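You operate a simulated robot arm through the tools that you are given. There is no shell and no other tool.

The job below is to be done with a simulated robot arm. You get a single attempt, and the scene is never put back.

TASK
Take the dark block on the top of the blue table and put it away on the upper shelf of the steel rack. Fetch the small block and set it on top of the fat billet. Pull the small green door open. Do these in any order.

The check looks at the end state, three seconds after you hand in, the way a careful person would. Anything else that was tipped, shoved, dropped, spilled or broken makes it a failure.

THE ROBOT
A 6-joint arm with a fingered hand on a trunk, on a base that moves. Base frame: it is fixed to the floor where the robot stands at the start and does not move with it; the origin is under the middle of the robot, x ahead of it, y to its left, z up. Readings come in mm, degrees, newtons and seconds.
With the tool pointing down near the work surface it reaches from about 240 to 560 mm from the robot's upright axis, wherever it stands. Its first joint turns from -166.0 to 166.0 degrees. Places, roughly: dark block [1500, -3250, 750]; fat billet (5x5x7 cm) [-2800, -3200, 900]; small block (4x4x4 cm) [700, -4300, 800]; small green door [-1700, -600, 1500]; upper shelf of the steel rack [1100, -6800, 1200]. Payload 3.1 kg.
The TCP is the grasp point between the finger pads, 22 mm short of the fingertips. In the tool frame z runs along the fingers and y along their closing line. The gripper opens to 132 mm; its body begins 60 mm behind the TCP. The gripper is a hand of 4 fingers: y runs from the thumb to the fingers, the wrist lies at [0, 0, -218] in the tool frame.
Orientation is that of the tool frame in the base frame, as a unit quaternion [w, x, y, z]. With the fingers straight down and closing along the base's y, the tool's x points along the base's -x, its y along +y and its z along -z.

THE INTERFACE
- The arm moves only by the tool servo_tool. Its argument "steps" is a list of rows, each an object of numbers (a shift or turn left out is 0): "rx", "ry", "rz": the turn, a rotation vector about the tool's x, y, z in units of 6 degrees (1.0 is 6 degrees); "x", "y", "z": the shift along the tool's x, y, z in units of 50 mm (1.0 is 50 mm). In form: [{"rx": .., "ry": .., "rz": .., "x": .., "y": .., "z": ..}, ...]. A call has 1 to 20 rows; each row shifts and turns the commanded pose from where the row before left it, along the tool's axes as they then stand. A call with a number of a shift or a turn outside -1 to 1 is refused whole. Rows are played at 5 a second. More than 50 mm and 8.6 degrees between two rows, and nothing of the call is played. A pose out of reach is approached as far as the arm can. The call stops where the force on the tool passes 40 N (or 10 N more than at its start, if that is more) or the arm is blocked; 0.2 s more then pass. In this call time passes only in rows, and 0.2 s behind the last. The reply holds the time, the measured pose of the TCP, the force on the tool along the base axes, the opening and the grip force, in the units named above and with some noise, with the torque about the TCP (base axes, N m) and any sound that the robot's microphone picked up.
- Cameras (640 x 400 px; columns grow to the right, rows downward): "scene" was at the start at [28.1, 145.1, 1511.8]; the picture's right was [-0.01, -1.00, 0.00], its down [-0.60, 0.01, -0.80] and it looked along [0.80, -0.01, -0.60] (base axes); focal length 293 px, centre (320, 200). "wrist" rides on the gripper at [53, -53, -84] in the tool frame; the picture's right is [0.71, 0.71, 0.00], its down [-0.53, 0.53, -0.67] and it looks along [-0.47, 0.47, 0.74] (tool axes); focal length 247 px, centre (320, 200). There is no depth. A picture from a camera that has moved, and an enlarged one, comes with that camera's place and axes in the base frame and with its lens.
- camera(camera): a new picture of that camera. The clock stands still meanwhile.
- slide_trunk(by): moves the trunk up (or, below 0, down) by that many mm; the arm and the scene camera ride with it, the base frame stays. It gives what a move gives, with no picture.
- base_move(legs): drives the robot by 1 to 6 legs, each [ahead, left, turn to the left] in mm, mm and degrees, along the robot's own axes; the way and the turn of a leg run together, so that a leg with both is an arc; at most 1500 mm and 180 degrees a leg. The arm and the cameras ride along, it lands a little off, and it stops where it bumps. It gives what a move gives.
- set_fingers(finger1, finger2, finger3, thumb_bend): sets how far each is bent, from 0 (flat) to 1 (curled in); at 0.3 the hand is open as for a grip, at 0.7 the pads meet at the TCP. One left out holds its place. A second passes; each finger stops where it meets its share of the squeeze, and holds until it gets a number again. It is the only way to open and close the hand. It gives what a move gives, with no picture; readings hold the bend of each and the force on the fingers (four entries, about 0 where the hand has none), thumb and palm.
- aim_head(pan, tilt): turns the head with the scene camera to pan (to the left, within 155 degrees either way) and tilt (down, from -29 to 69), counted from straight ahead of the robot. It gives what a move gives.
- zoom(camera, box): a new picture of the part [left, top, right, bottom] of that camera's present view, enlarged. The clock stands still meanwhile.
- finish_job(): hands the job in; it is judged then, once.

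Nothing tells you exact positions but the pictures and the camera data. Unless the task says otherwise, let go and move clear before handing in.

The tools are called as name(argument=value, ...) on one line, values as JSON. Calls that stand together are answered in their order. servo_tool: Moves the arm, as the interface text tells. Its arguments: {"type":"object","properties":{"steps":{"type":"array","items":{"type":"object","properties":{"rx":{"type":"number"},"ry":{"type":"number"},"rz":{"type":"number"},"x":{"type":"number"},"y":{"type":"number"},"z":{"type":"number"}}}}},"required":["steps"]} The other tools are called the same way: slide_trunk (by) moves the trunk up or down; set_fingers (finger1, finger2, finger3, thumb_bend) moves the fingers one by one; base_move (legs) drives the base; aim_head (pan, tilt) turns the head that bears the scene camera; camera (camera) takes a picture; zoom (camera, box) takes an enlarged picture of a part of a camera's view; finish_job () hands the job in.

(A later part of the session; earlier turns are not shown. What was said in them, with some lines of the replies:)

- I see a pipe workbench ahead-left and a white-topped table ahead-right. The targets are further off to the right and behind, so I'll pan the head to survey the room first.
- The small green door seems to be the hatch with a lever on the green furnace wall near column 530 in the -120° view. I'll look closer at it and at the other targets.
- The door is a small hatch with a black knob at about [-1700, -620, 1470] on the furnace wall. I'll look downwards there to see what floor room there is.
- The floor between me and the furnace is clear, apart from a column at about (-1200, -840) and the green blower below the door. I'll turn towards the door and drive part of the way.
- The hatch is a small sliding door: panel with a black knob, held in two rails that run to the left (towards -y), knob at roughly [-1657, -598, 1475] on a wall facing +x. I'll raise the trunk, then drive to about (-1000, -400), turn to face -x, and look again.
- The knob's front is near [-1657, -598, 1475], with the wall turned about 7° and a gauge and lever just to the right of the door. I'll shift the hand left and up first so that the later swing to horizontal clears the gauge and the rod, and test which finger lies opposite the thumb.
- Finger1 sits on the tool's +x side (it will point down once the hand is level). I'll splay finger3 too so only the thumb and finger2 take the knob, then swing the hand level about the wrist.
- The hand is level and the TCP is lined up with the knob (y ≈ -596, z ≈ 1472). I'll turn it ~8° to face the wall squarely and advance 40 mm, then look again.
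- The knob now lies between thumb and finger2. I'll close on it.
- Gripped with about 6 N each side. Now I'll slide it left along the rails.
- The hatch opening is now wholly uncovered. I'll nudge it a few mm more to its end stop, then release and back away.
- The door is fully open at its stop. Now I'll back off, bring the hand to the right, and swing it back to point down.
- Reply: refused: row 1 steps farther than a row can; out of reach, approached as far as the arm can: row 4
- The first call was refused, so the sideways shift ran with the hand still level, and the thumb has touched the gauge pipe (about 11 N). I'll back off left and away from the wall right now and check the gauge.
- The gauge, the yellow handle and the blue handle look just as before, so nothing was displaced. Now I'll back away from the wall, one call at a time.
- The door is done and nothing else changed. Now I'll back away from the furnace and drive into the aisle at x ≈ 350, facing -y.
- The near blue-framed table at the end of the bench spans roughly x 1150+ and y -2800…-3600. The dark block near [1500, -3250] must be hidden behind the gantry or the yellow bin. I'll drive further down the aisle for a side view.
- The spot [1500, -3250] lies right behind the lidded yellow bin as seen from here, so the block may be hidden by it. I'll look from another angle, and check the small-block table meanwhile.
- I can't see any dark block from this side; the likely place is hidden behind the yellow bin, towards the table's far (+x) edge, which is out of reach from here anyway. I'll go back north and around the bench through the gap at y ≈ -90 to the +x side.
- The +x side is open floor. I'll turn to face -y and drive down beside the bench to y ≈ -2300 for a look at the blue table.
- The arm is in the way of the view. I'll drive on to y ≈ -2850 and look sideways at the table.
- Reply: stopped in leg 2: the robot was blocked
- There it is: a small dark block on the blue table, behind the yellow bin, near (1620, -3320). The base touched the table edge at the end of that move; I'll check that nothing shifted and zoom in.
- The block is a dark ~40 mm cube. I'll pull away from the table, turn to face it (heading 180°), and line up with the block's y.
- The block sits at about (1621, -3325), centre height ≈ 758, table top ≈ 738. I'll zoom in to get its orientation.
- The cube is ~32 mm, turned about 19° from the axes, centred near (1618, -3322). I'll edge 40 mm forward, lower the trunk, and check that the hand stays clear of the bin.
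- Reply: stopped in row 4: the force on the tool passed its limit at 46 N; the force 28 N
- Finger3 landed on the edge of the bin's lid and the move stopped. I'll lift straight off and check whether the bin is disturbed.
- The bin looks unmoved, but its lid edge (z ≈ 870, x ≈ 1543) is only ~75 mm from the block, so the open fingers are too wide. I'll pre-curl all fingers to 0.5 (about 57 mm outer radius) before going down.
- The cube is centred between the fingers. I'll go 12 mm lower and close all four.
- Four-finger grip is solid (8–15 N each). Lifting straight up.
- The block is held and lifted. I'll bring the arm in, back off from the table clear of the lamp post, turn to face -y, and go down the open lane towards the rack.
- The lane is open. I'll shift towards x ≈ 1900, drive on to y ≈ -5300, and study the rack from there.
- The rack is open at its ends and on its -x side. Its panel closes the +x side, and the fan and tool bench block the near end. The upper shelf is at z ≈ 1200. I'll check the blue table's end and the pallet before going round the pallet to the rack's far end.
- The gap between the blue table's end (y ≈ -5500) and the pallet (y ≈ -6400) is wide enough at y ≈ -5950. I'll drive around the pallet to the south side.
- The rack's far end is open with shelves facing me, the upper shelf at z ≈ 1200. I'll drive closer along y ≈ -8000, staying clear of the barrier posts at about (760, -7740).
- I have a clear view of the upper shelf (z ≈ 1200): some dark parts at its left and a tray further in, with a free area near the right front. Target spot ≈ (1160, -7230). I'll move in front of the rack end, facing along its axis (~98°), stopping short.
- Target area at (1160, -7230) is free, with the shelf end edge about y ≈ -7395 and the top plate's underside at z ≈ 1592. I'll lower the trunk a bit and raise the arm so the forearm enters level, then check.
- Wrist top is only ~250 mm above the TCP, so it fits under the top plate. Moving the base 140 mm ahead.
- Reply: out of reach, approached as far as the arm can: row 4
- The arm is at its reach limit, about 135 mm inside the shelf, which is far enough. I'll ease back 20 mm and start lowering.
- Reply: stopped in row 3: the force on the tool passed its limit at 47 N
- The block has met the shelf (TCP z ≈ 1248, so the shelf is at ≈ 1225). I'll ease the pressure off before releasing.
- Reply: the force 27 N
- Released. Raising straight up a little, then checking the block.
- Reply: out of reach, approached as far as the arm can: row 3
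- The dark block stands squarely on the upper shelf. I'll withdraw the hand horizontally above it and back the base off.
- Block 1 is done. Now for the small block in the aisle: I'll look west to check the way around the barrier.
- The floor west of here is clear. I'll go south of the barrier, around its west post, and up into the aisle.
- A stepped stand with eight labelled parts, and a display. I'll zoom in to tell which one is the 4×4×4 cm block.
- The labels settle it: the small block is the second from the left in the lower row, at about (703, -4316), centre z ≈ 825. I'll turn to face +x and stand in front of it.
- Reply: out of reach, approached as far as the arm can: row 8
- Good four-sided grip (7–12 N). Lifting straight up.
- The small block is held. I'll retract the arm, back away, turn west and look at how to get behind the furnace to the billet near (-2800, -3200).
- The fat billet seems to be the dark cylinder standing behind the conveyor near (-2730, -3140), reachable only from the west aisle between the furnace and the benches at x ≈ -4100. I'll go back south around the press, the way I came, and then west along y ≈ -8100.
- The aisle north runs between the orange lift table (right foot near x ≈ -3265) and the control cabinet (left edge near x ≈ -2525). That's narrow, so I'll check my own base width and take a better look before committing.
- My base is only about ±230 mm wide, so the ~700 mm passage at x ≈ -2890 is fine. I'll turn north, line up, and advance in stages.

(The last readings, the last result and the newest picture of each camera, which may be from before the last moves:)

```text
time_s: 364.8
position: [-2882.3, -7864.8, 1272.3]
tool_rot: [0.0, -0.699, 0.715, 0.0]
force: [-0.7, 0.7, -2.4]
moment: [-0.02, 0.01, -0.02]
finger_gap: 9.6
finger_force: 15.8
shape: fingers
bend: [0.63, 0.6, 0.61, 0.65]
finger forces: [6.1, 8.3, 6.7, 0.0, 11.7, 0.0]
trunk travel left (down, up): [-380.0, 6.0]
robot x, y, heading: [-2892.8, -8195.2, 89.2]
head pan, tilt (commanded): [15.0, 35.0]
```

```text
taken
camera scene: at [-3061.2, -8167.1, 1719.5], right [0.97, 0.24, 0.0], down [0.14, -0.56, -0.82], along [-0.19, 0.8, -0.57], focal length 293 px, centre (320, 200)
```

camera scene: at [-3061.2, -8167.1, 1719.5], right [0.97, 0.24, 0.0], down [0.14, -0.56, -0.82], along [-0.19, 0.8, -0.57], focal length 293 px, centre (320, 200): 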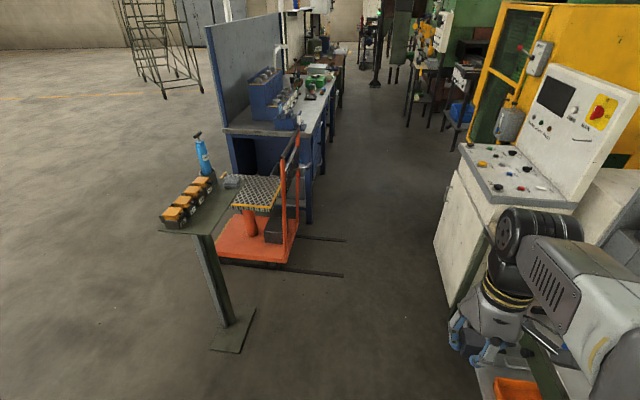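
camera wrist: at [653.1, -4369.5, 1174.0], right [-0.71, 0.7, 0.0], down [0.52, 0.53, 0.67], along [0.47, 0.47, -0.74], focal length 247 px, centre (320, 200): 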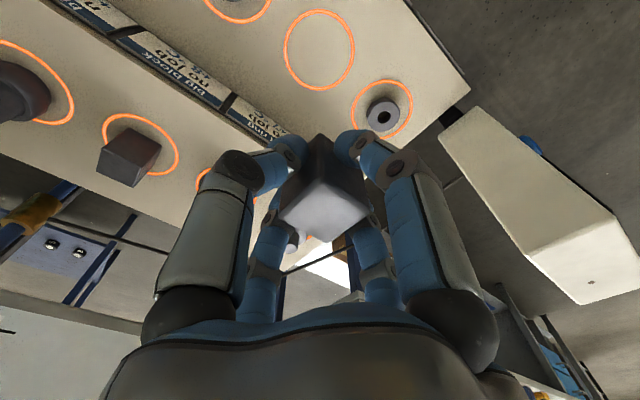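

base_move(legs=[[1350, 15, 0.6]])

aim_head(pan=0, tilt=40)

camera(camera="scene")

```text
time_s: 371.6
position: [-2876.0, -6495.4, 1272.1]
tool_rot: [-0.001, -0.701, 0.713, -0.001]
force: [-0.4, -0.7, -3.2]
moment: [0.02, -0.01, 0.01]
finger_gap: 9.3
finger_force: 16.5
shape: fingers
bend: [0.63, 0.6, 0.61, 0.65]
finger forces: [6.1, 8.3, 6.8, 0.1, 11.7, 0.1]
trunk travel left (down, up): [-380.0, 6.0]
robot x, y, heading: [-2887.3, -6828.0, 89.2]
head pan, tilt (commanded): [15.0, 35.0]
```

```text
time_s: 372.4
position: [-2877.0, -6494.0, 1272.7]
tool_rot: [-0.001, -0.702, 0.713, -0.001]
force: [-0.1, -0.4, -2.7]
moment: [-0.03, 0.01, 0.0]
finger_gap: 9.5
finger_force: 16.0
shape: fingers
bend: [0.63, 0.6, 0.61, 0.65]
finger forces: [6.1, 8.4, 6.8, 0.0, 11.7, 0.0]
trunk travel left (down, up): [-380.0, 6.0]
robot x, y, heading: [-2885.9, -6825.2, 89.2]
head pan, tilt (commanded): [0.0, 40.0]
```

```text
taken
camera scene: at [-3030.2, -6799.9, 1711.9], right [1.0, -0.01, 0.0], down [-0.01, -0.64, -0.77], along [0.01, 0.77, -0.64], focal length 293 px, centre (320, 200)
```

scene: 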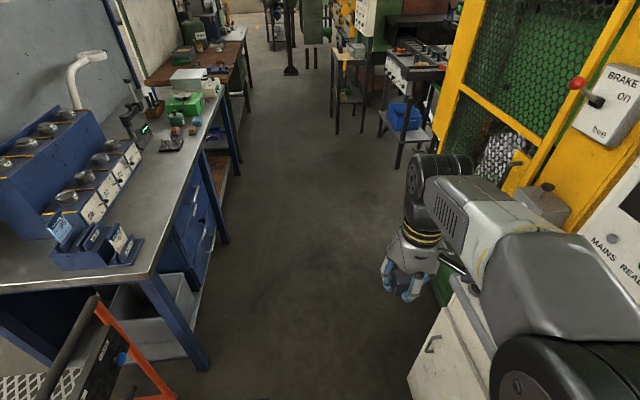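

base_move(legs=[[1400, 20, 0.5], [1050, 20, 0]])

aim_head(pan=5, tilt=30)

camera(camera="scene")

```text
time_s: 384.2
position: [-2974.3, -4085.1, 1271.9]
tool_rot: [0.001, 0.722, -0.692, 0.001]
force: [-0.2, 0.5, -2.9]
moment: [-0.03, 0.0, 0.0]
finger_gap: 9.5
finger_force: 16.2
shape: fingers
bend: [0.63, 0.6, 0.61, 0.65]
finger forces: [6.1, 8.3, 6.9, 0.0, 11.6, 0.1]
trunk travel left (down, up): [-380.0, 6.0]
robot x, y, heading: [-2962.0, -4415.5, 92.5]
head pan, tilt (commanded): [0.0, 40.0]
```

```text
time_s: 384.9
position: [-2972.2, -4085.9, 1271.3]
tool_rot: [0.0, 0.722, -0.692, 0.0]
force: [-0.4, -0.5, -2.8]
moment: [0.02, 0.02, 0.0]
finger_gap: 9.5
finger_force: 16.3
shape: fingers
bend: [0.63, 0.6, 0.61, 0.65]
finger forces: [6.3, 8.3, 6.8, 0.0, 11.6, 0.0]
trunk travel left (down, up): [-380.0, 6.0]
robot x, y, heading: [-2962.2, -4415.2, 92.8]
head pan, tilt (commanded): [5.0, 30.0]
```

```text
taken
camera scene: at [-3117.3, -4394.4, 1727.2], right [0.99, 0.13, 0.0], down [0.07, -0.5, -0.87], along [-0.11, 0.86, -0.5], focal length 293 px, centre (320, 200)
```

scene: 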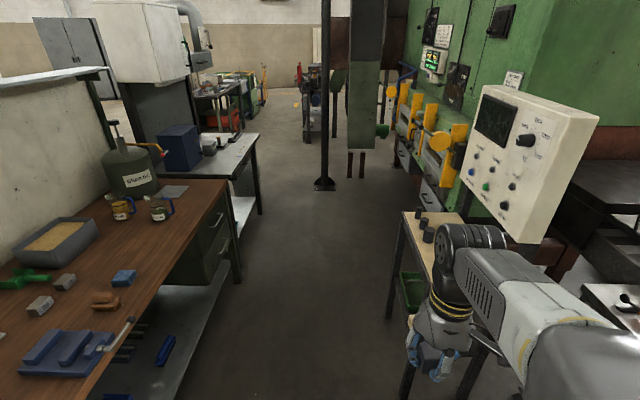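

I can see the small beige-topped table with dark billets beside the control panel. Zooming in on it.

zoom(camera="scene", box=[380, 190, 500, 265])

aim_head(pan=-25, tilt=30)

camera(camera="scene")

```text
5.33 times, centred on (440, 228) of scene
camera zoom: at [-3117.3, -4394.4, 1727.2], right [0.99, 0.13, 0.0], down [0.07, -0.5, -0.87], along [-0.11, 0.86, -0.5], focal length 1565 px, centre (-320, 53)
```

zoom: 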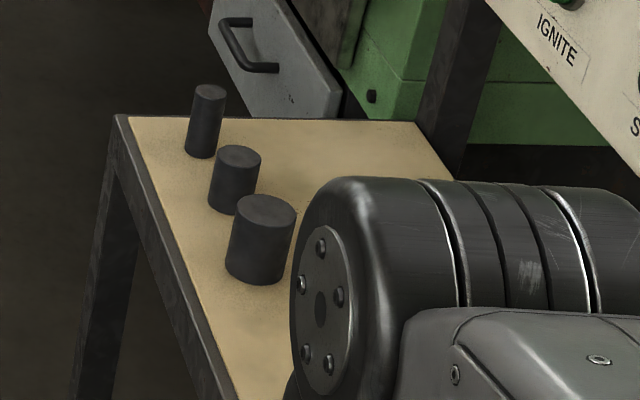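

```text
time_s: 385.9
position: [-2973.2, -4085.5, 1272.4]
tool_rot: [0.0, 0.722, -0.692, 0.002]
force: [1.1, -0.4, -3.8]
moment: [-0.02, 0.0, -0.01]
finger_gap: 9.6
finger_force: 16.6
shape: fingers
bend: [0.63, 0.6, 0.61, 0.65]
finger forces: [6.2, 8.3, 6.8, 0.0, 11.6, 0.0]
trunk travel left (down, up): [-380.0, 6.0]
robot x, y, heading: [-2964.3, -4414.3, 92.4]
head pan, tilt (commanded): [-25.0, 30.0]
```

```text
taken
camera scene: at [-3071.0, -4400.4, 1727.3], right [0.92, -0.38, 0.0], down [-0.19, -0.46, -0.87], along [0.33, 0.8, -0.5], focal length 293 px, centre (320, 200)
```

scene: 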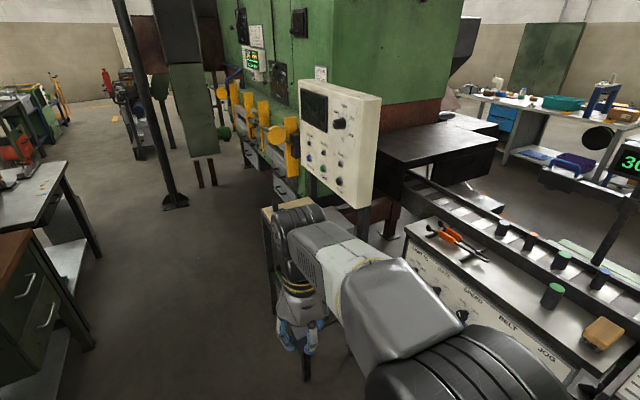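

Three billets of different girth stand on the beige table; the fattest is the nearest one, about (-2760, -3230). I'll move up along the aisle's west side and look at the table squarely.

base_move(legs=[[0, 270, -2.6], [900, 0, 0]])

aim_head(pan=-55, tilt=40)

camera(camera="scene")

```text
time_s: 392.1
position: [-3219.7, -3200.0, 1272.5]
tool_rot: [-0.001, -0.703, 0.712, -0.001]
force: [-0.2, 0.2, -2.7]
moment: [0.02, -0.03, 0.04]
finger_gap: 9.6
finger_force: 16.7
shape: fingers
bend: [0.63, 0.6, 0.61, 0.65]
finger forces: [6.3, 8.4, 6.8, 0.0, 11.6, 0.1]
trunk travel left (down, up): [-380.0, 6.0]
robot x, y, heading: [-3221.3, -3527.3, 89.4]
head pan, tilt (commanded): [-25.0, 30.0]
```

```text
time_s: 393.0
position: [-3219.5, -3199.5, 1272.2]
tool_rot: [0.0, -0.703, 0.711, -0.001]
force: [0.1, -0.5, -3.6]
moment: [0.01, 0.02, -0.02]
finger_gap: 9.6
finger_force: 16.3
shape: fingers
bend: [0.63, 0.6, 0.61, 0.65]
finger forces: [6.2, 8.3, 6.9, 0.1, 11.7, 0.0]
trunk travel left (down, up): [-380.0, 6.0]
robot x, y, heading: [-3228.8, -3529.1, 89.5]
head pan, tilt (commanded): [-55.0, 40.0]
```

```text
taken
camera scene: at [-3302.6, -3542.4, 1712.0], right [0.57, -0.82, 0.0], down [-0.53, -0.37, -0.77], along [0.63, 0.44, -0.64], focal length 293 px, centre (320, 200)
```

scene: 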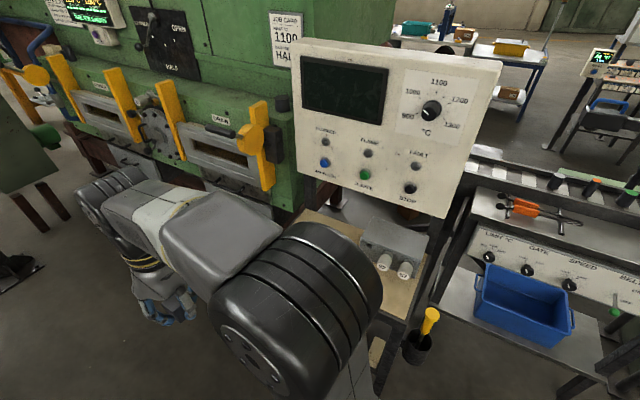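

base_move(legs=[[295, 0, 0], [0, 0, -89.5]])

aim_head(pan=-5, tilt=45)

camera(camera="scene")

camera(camera="wrist")

```text
time_s: 398.8
position: [-2892.0, -3227.1, 1271.2]
tool_rot: [-0.001, -0.006, 1.0, 0.0]
force: [-0.2, -0.6, -3.1]
moment: [-0.03, -0.01, 0.0]
finger_gap: 9.2
finger_force: 16.1
shape: fingers
bend: [0.63, 0.6, 0.61, 0.65]
finger forces: [6.0, 8.3, 6.7, 0.0, 11.6, 0.0]
trunk travel left (down, up): [-380.0, 6.0]
robot x, y, heading: [-3222.0, -3233.7, 0.9]
head pan, tilt (commanded): [-55.0, 40.0]
```

```text
time_s: 400.0
position: [-2891.3, -3226.9, 1271.9]
tool_rot: [-0.001, -0.005, 1.0, 0.0]
force: [-0.9, 0.8, -2.8]
moment: [-0.04, 0.04, 0.06]
finger_gap: 8.8
finger_force: 16.1
shape: fingers
bend: [0.63, 0.6, 0.61, 0.65]
finger forces: [6.0, 8.4, 6.7, 0.1, 11.6, 0.0]
trunk travel left (down, up): [-380.0, 6.0]
robot x, y, heading: [-3224.3, -3228.5, 0.8]
head pan, tilt (commanded): [-5.0, 45.0]
```

```text
taken
camera scene: at [-3202.8, -3088.7, 1704.7], right [-0.07, -1.0, 0.0], down [-0.71, 0.05, -0.71], along [0.7, -0.05, -0.71], focal length 293 px, centre (320, 200)
```

scene: 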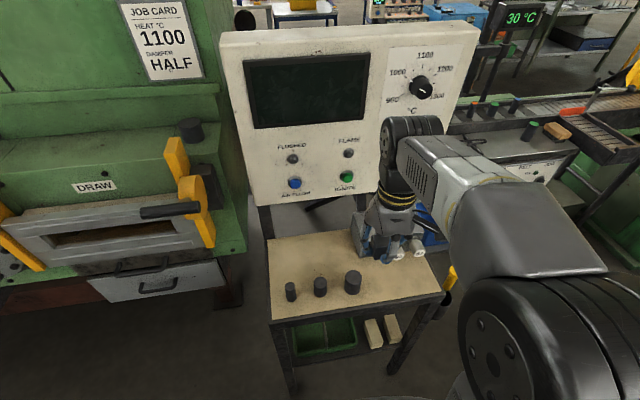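

```text
taken
camera wrist: at [-2945.5, -3282.0, 1354.3], right [-0.71, 0.7, 0.0], down [0.52, 0.53, 0.67], along [0.47, 0.48, -0.75], focal length 247 px, centre (320, 200)
```

wrist: 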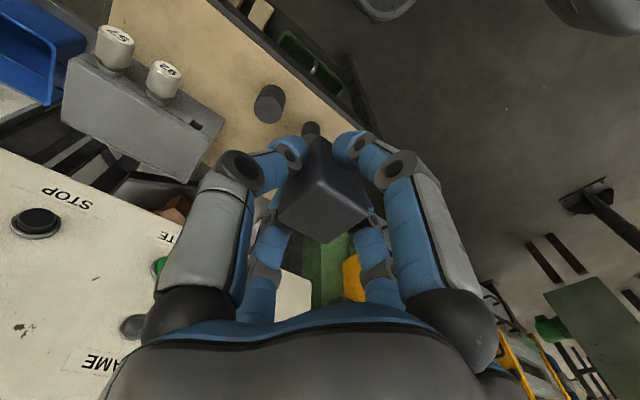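

Clear view now: thin, medium and fat billets in a row along the table's near edge; the fat one is on the right. I'll zoom for exact location.

zoom(camera="scene", box=[260, 220, 420, 320])

zoom(camera="wrist", box=[220, 60, 340, 160])

```text
4.00 times, centred on (340, 270) of scene
camera zoom: at [-3202.8, -3088.7, 1704.7], right [-0.07, -1.0, 0.0], down [-0.71, 0.05, -0.71], along [0.7, -0.05, -0.71], focal length 1174 px, centre (240, -80)
```

zoom: 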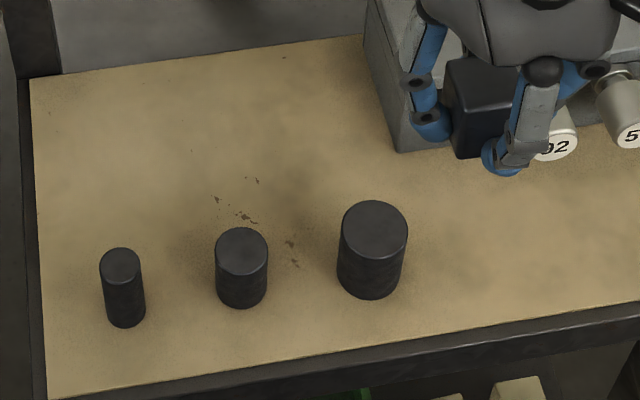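

```text
4.00 times, centred on (280, 110) of wrist
camera zoom: at [-2945.5, -3282.0, 1354.3], right [-0.71, 0.7, 0.0], down [0.52, 0.53, 0.67], along [0.47, 0.48, -0.75], focal length 988 px, centre (480, 560)
```

zoom: 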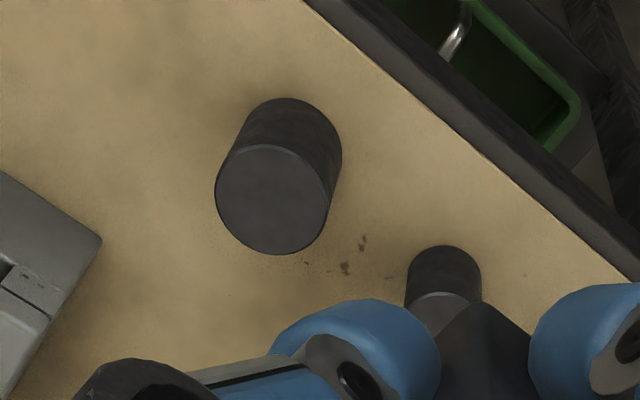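

The fat billet's top centre is at about (-2757, -3221, 920), 50 mm wide, with clear room around it. I'll lower the trunk, then bring the block over it.

slide_trunk(by=-240)

servo_tool(steps=[{"x": -0.9, "y": 0.03}, {"x": -0.9, "y": 0.03}, {"x": -0.88, "y": 0.03}])

camera(camera="scene")

camera(camera="wrist")

```text
time_s: 402.5
position: [-2893.3, -3227.4, 1031.7]
tool_rot: [0.0, -0.005, 1.0, -0.001]
force: [-0.2, 0.8, -2.9]
moment: [-0.01, 0.02, 0.01]
finger_gap: 9.5
finger_force: 16.4
shape: fingers
bend: [0.63, 0.6, 0.61, 0.65]
finger forces: [6.1, 8.4, 6.7, 0.0, 11.6, 0.1]
trunk travel left (down, up): [-140.0, 246.0]
robot x, y, heading: [-3223.1, -3231.1, 0.8]
head pan, tilt (commanded): [-5.0, 45.0]
```

```text
time_s: 403.3
position: [-2758.0, -3222.1, 1030.9]
tool_rot: [-0.003, -0.005, 1.0, -0.001]
force: [0.0, 0.0, -2.5]
moment: [-0.02, 0.03, -0.01]
finger_gap: 9.3
finger_force: 16.7
shape: fingers
bend: [0.63, 0.6, 0.61, 0.65]
finger forces: [6.2, 8.5, 7.0, 0.0, 11.5, 0.0]
trunk travel left (down, up): [-140.0, 246.0]
robot x, y, heading: [-3222.8, -3226.3, 0.8]
head pan, tilt (commanded): [-5.0, 45.0]
```

```text
taken
camera scene: at [-3201.1, -3088.6, 1465.2], right [-0.07, -1.0, 0.0], down [-0.71, 0.05, -0.71], along [0.7, -0.05, -0.71], focal length 293 px, centre (320, 200)
```

scene: 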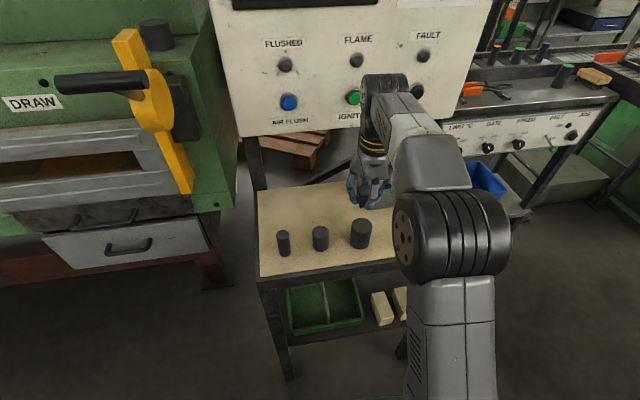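

```text
taken
camera wrist: at [-2810.6, -3277.3, 1113.7], right [-0.71, 0.7, 0.0], down [0.52, 0.53, 0.67], along [0.46, 0.48, -0.75], focal length 247 px, centre (320, 200)
```

wrist: 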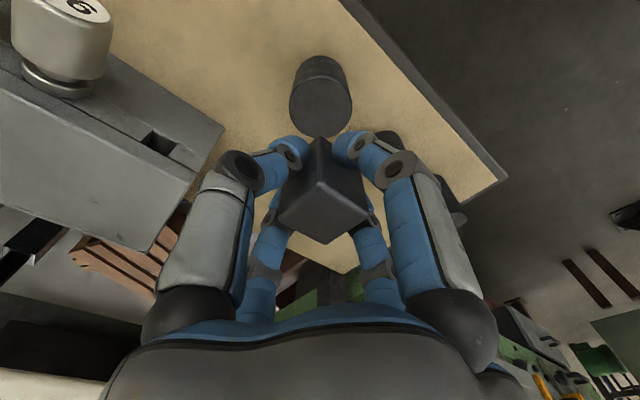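

zoom(camera="wrist", box=[260, 40, 380, 160])

zoom(camera="scene", box=[310, 150, 420, 260])

```text
3.33 times, centred on (320, 100) of wrist
camera zoom: at [-2810.6, -3277.3, 1113.7], right [-0.71, 0.7, 0.0], down [0.52, 0.53, 0.67], along [0.46, 0.48, -0.75], focal length 823 px, centre (320, 533)
```

zoom: 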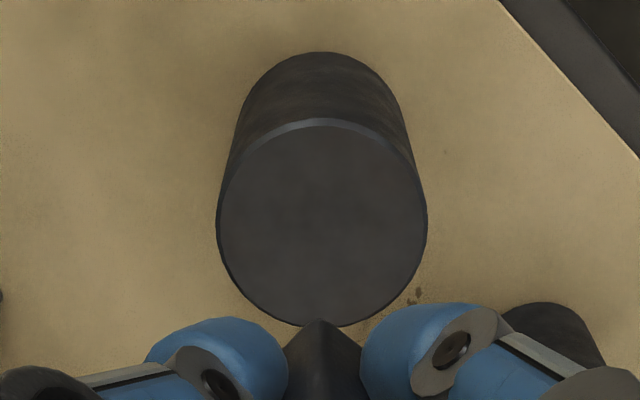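

```text
3.64 times, centred on (365, 205) of scene
camera zoom: at [-3201.1, -3088.6, 1465.2], right [-0.07, -1.0, 0.0], down [-0.71, 0.05, -0.71], along [0.7, -0.05, -0.71], focal length 1067 px, centre (156, 182)
```

zoom: 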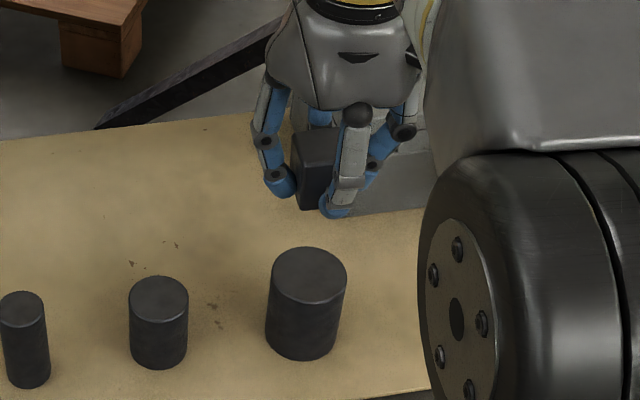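

The block is aligned over the billet to within ~2 mm. Descending most of the way, then checking.

servo_tool(steps=[{"z": 0.5}, {"z": 0.5}, {"z": 0.4}])

camera(camera="wrist")

zoom(camera="scene", box=[310, 150, 420, 260])

```text
time_s: 404.1
position: [-2757.6, -3220.3, 963.6]
tool_rot: [-0.001, -0.005, 1.0, 0.001]
force: [0.6, -0.3, -2.8]
moment: [-0.06, 0.0, 0.0]
finger_gap: 9.0
finger_force: 16.8
shape: fingers
bend: [0.63, 0.6, 0.61, 0.65]
finger forces: [6.3, 8.4, 7.0, 0.1, 11.4, 0.0]
trunk travel left (down, up): [-140.0, 246.0]
robot x, y, heading: [-3225.3, -3226.2, 0.6]
head pan, tilt (commanded): [-5.0, 45.0]
```

```text
taken
camera wrist: at [-2810.5, -3276.1, 1046.0], right [-0.71, 0.7, 0.0], down [0.52, 0.53, 0.67], along [0.47, 0.48, -0.75], focal length 247 px, centre (320, 200)
```

wrist: 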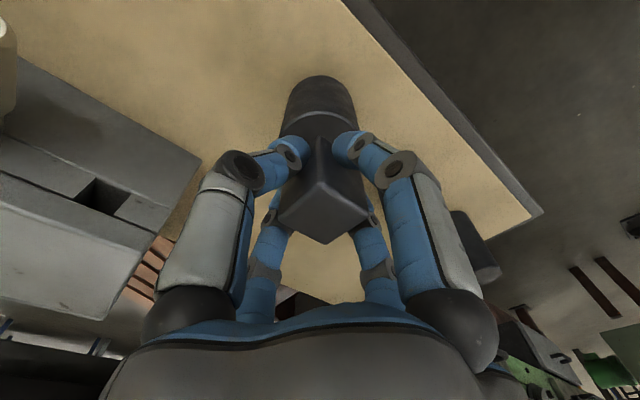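

```text
3.64 times, centred on (365, 205) of scene
camera zoom: at [-3202.4, -3088.6, 1465.2], right [-0.07, -1.0, 0.0], down [-0.71, 0.05, -0.71], along [0.7, -0.05, -0.71], focal length 1067 px, centre (156, 182)
```

zoom: 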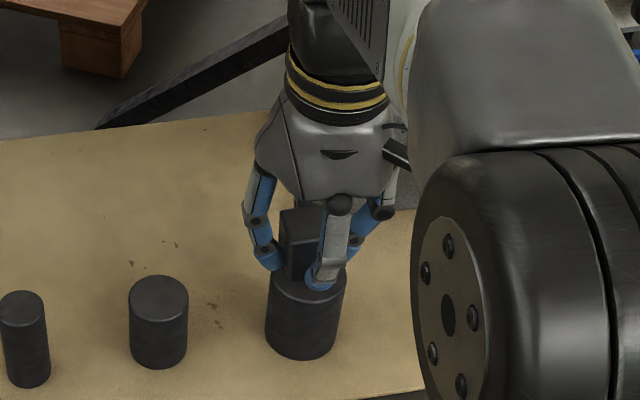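

servo_tool(steps=[{"z": 0.2}, {"z": 0.1}])

zoom(camera="scene", box=[340, 190, 400, 250])

```text
time_s: 404.7
position: [-2757.8, -3221.3, 953.7]
tool_rot: [0.006, -0.006, 1.0, -0.001]
force: [1.7, -2.9, 32.5]
moment: [0.06, -0.09, 0.04]
finger_gap: 8.4
finger_force: 24.2
shape: fingers
bend: [0.63, 0.6, 0.61, 0.66]
finger forces: [9.7, 10.9, 10.5, 0.0, 16.8, 0.0]
trunk travel left (down, up): [-140.0, 246.0]
robot x, y, heading: [-3224.7, -3227.4, 0.7]
head pan, tilt (commanded): [-5.0, 45.0]
```

```text
6.67 times, centred on (370, 220) of scene
camera zoom: at [-3206.5, -3089.1, 1465.7], right [-0.07, -1.0, 0.0], down [-0.7, 0.05, -0.71], along [0.71, -0.05, -0.71], focal length 1956 px, centre (-13, 67)
```

zoom: 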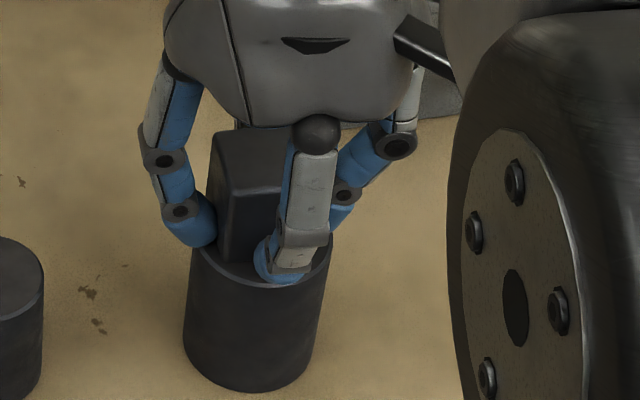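

Contact: the block is seated on the billet. I'll ease the pressure before opening.

servo_tool(steps=[{"z": -0.06}])

```text
time_s: 405.1
position: [-2759.0, -3221.5, 953.1]
tool_rot: [0.002, -0.005, 1.0, 0.0]
force: [3.8, -1.5, 30.4]
moment: [0.05, -0.13, 0.04]
finger_gap: 8.4
finger_force: 23.6
shape: fingers
bend: [0.63, 0.6, 0.61, 0.66]
finger forces: [8.9, 10.6, 10.6, 0.0, 16.5, 0.1]
trunk travel left (down, up): [-140.0, 246.0]
robot x, y, heading: [-3223.6, -3225.5, 0.8]
head pan, tilt (commanded): [-5.0, 45.0]
```

servo_tool(steps=[{"z": -0.06}])

```text
time_s: 405.5
position: [-2758.2, -3221.6, 953.2]
tool_rot: [-0.001, -0.005, 1.0, 0.0]
force: [5.6, -1.1, 18.4]
moment: [0.08, -0.18, -0.02]
finger_gap: 8.4
finger_force: 22.2
shape: fingers
bend: [0.63, 0.6, 0.61, 0.66]
finger forces: [8.0, 10.2, 10.1, 0.0, 15.5, 0.0]
trunk travel left (down, up): [-140.0, 246.0]
robot x, y, heading: [-3222.2, -3226.8, 1.0]
head pan, tilt (commanded): [-5.0, 45.0]
```

servo_tool(steps=[{"z": -0.04}])

zoom(camera="scene", box=[310, 170, 420, 260])

zoom(camera="wrist", box=[230, 50, 410, 250])

```text
time_s: 405.9
position: [-2758.9, -3221.9, 954.1]
tool_rot: [-0.003, -0.005, 1.0, -0.001]
force: [3.7, 0.5, 5.1]
moment: [0.02, -0.09, 0.0]
finger_gap: 8.5
finger_force: 19.2
shape: fingers
bend: [0.63, 0.6, 0.61, 0.66]
finger forces: [7.2, 8.9, 8.6, 0.1, 13.6, 0.1]
trunk travel left (down, up): [-140.0, 246.0]
robot x, y, heading: [-3224.2, -3224.5, 0.6]
head pan, tilt (commanded): [-5.0, 45.0]
```

```text
4.44 times, centred on (365, 215) of scene
camera zoom: at [-3203.1, -3088.7, 1465.1], right [-0.07, -1.0, 0.0], down [-0.71, 0.05, -0.71], along [0.71, -0.05, -0.71], focal length 1304 px, centre (120, 133)
```

zoom: 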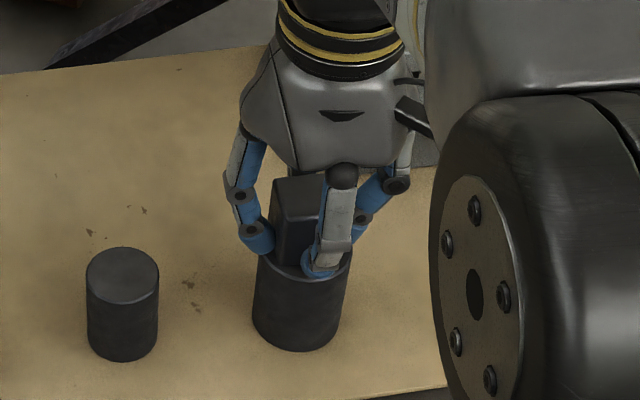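

```text
2.00 times, centred on (320, 150) of wrist
camera zoom: at [-2811.6, -3276.5, 1037.0], right [-0.71, 0.7, 0.0], down [0.52, 0.53, 0.67], along [0.46, 0.48, -0.75], focal length 494 px, centre (320, 300)
```

zoom: 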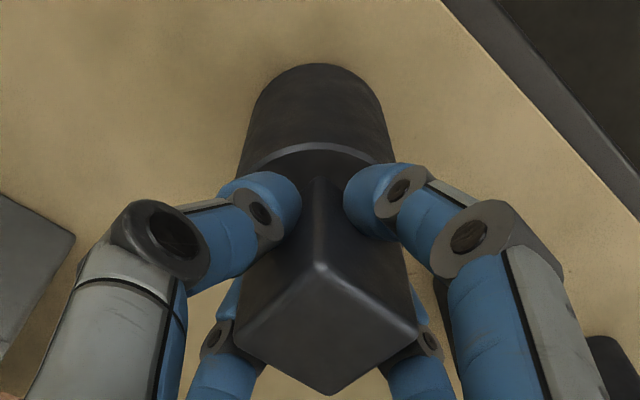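

servo_tool(steps=[{"x": -0.012, "z": -0.012}])

set_fingers(finger1=0.53, finger2=0.53, finger3=0.53, thumb_bend=0.53)

zoom(camera="scene", box=[310, 170, 420, 260])

zoom(camera="wrist", box=[230, 50, 410, 250])

```text
time_s: 406.3
position: [-2757.6, -3222.4, 955.3]
tool_rot: [-0.002, -0.006, 1.0, 0.0]
force: [0.8, -1.3, -0.8]
moment: [-0.01, -0.04, -0.02]
finger_gap: 8.9
finger_force: 17.5
shape: fingers
bend: [0.63, 0.59, 0.61, 0.66]
finger forces: [7.1, 8.1, 7.4, 0.1, 12.7, 0.0]
trunk travel left (down, up): [-140.0, 246.0]
robot x, y, heading: [-3219.5, -3229.0, 0.9]
head pan, tilt (commanded): [-5.0, 45.0]
```

```text
time_s: 407.3
position: [-2757.8, -3222.0, 955.7]
tool_rot: [0.0, -0.006, 1.0, 0.0]
force: [0.2, 0.6, 0.7]
moment: [-0.03, -0.01, -0.01]
finger_gap: 32.9
finger_force: 0.0
shape: fingers
bend: [0.53, 0.53, 0.53, 0.53]
finger forces: [0.1, 0.0, 0.0, 0.0, 0.0, 0.0]
trunk travel left (down, up): [-140.0, 246.0]
robot x, y, heading: [-3221.4, -3229.0, 0.9]
head pan, tilt (commanded): [-5.0, 45.0]
```

```text
4.44 times, centred on (365, 215) of scene
camera zoom: at [-3203.1, -3088.6, 1465.2], right [-0.07, -1.0, 0.0], down [-0.71, 0.05, -0.71], along [0.71, -0.05, -0.71], focal length 1304 px, centre (120, 133)
```

zoom: 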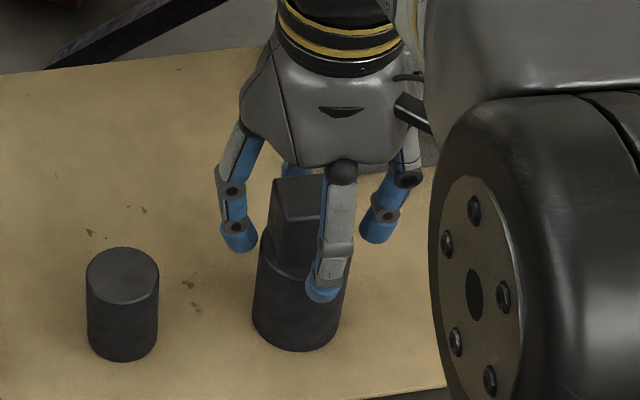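

```text
2.00 times, centred on (320, 150) of wrist
camera zoom: at [-2810.8, -3276.2, 1038.6], right [-0.71, 0.7, 0.0], down [0.52, 0.53, 0.67], along [0.47, 0.48, -0.75], focal length 494 px, centre (320, 300)
```

zoom: 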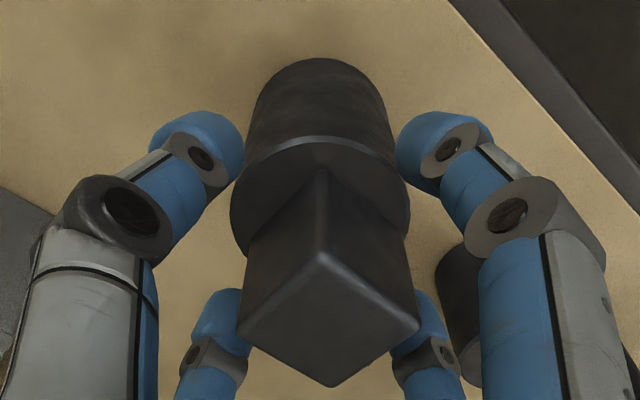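

The small block sits centred on the fat billet. Raising the hand straight up.

servo_tool(steps=[{"z": -0.2}, {"z": -0.4}, {"z": -0.8}, {"z": -1}])

zoom(camera="scene", box=[250, 150, 430, 280])

camera(camera="wrist")

```text
time_s: 408.3
position: [-2759.1, -3221.7, 1077.0]
tool_rot: [-0.002, -0.005, 1.0, -0.001]
force: [0.4, -0.2, -0.2]
moment: [0.01, -0.04, 0.0]
finger_gap: 33.3
finger_force: 0.0
shape: fingers
bend: [0.53, 0.53, 0.53, 0.53]
finger forces: [0.0, 0.1, 0.0, 0.0, 0.0, 0.0]
trunk travel left (down, up): [-140.0, 246.0]
robot x, y, heading: [-3220.7, -3232.6, 1.1]
head pan, tilt (commanded): [-5.0, 45.0]
```

```text
3.08 times, centred on (340, 215) of scene
camera zoom: at [-3202.9, -3088.5, 1465.2], right [-0.07, -1.0, 0.0], down [-0.71, 0.05, -0.71], along [0.71, -0.05, -0.71], focal length 903 px, centre (258, 154)
```

zoom: 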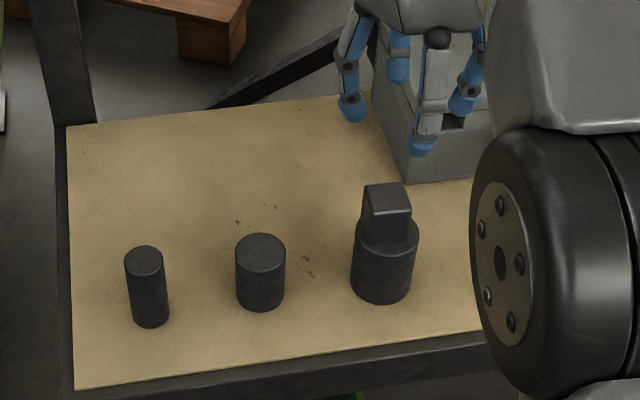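

```text
taken
camera wrist: at [-2812.2, -3276.2, 1159.8], right [-0.71, 0.7, 0.0], down [0.52, 0.53, 0.67], along [0.47, 0.48, -0.75], focal length 247 px, centre (320, 200)
```

wrist: 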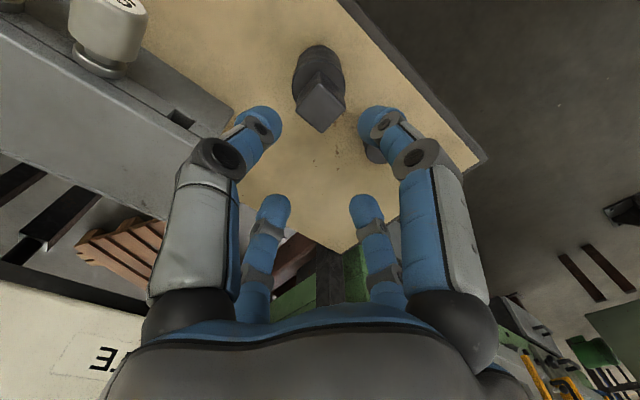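

The stack stands steady. I'll draw the arm back over clear space, move away from the table and take a final look.

servo_tool(steps=[{"z": -0.6}, {"x": 0.9}, {"x": 0.9}, {"x": 0.9}])

base_move(legs=[[-150, 0, 0]])

zoom(camera="scene", box=[250, 100, 450, 260])

```text
time_s: 409.3
position: [-2896.0, -3224.0, 1107.2]
tool_rot: [0.0, -0.005, 1.0, 0.001]
force: [0.1, 0.0, 0.0]
moment: [-0.01, 0.01, 0.01]
finger_gap: 33.1
finger_force: 0.1
shape: fingers
bend: [0.53, 0.53, 0.53, 0.53]
finger forces: [0.1, 0.1, 0.0, 0.0, 0.1, 0.0]
trunk travel left (down, up): [-140.0, 246.0]
robot x, y, heading: [-3221.5, -3230.8, 1.0]
head pan, tilt (commanded): [-5.0, 45.0]
```

```text
time_s: 410.7
position: [-3049.5, -3225.8, 1107.6]
tool_rot: [0.0, -0.004, 1.0, 0.0]
force: [-0.4, -0.3, 0.0]
moment: [0.02, -0.03, 0.01]
finger_gap: 33.3
finger_force: 0.0
shape: fingers
bend: [0.53, 0.53, 0.53, 0.53]
finger forces: [0.1, 0.0, 0.1, 0.1, 0.0, 0.1]
trunk travel left (down, up): [-140.0, 246.0]
robot x, y, heading: [-3379.0, -3233.9, 0.6]
head pan, tilt (commanded): [-5.0, 45.0]
```

```text
2.50 times, centred on (350, 180) of scene
camera zoom: at [-3357.8, -3090.7, 1465.2], right [-0.07, -1.0, 0.0], down [-0.7, 0.05, -0.71], along [0.71, -0.05, -0.71], focal length 734 px, centre (245, 250)
```

zoom: 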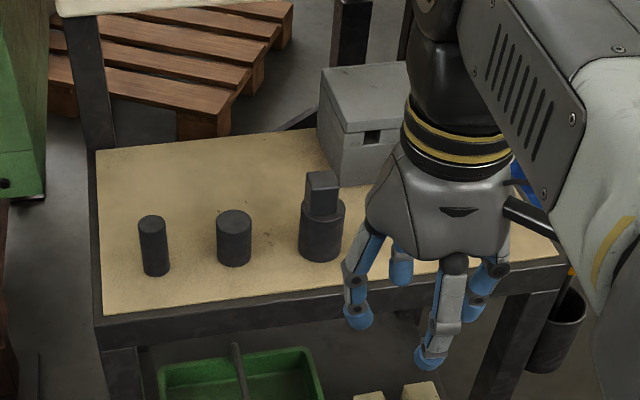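

All three jobs look done. The hatch is slid fully open, the dark block stands on the rack's upper shelf, and the small block sits centred on the fat billet. The hand is empty and clear of everything, so I'm handing in.

finish_job()

```text
The job is handed in.
```

I finished all three parts and handed the job in; the result of the check has not come back.

- **Green door:** it turned out to be a small sliding hatch. I pulled it along its rails until the opening was fully clear and it met its end stop.
- **Dark block:** it stood behind the yellow bin on the blue table. It is now on the upper shelf of the steel rack, in a free spot near the open end, away from the parts already there.
- **Small block:** I took the part labelled "small block" from the stand and set it centred on the fat billet. It stayed put after I let go and backed away.

I made contact with other things three times. In the pictures nothing had moved, but I could not measure that exactly:

- **Gauge pipe:** while leaving the hatch, the thumb pressed on the gauge pipe beside it with about 11 N.
- **Bin lid:** on the first try for the dark block, one finger landed on the edge of the yellow bin's lid. The arm stopped at 46 N.
- **Table edge:** the base bumped the edge of the blue table once and stopped.
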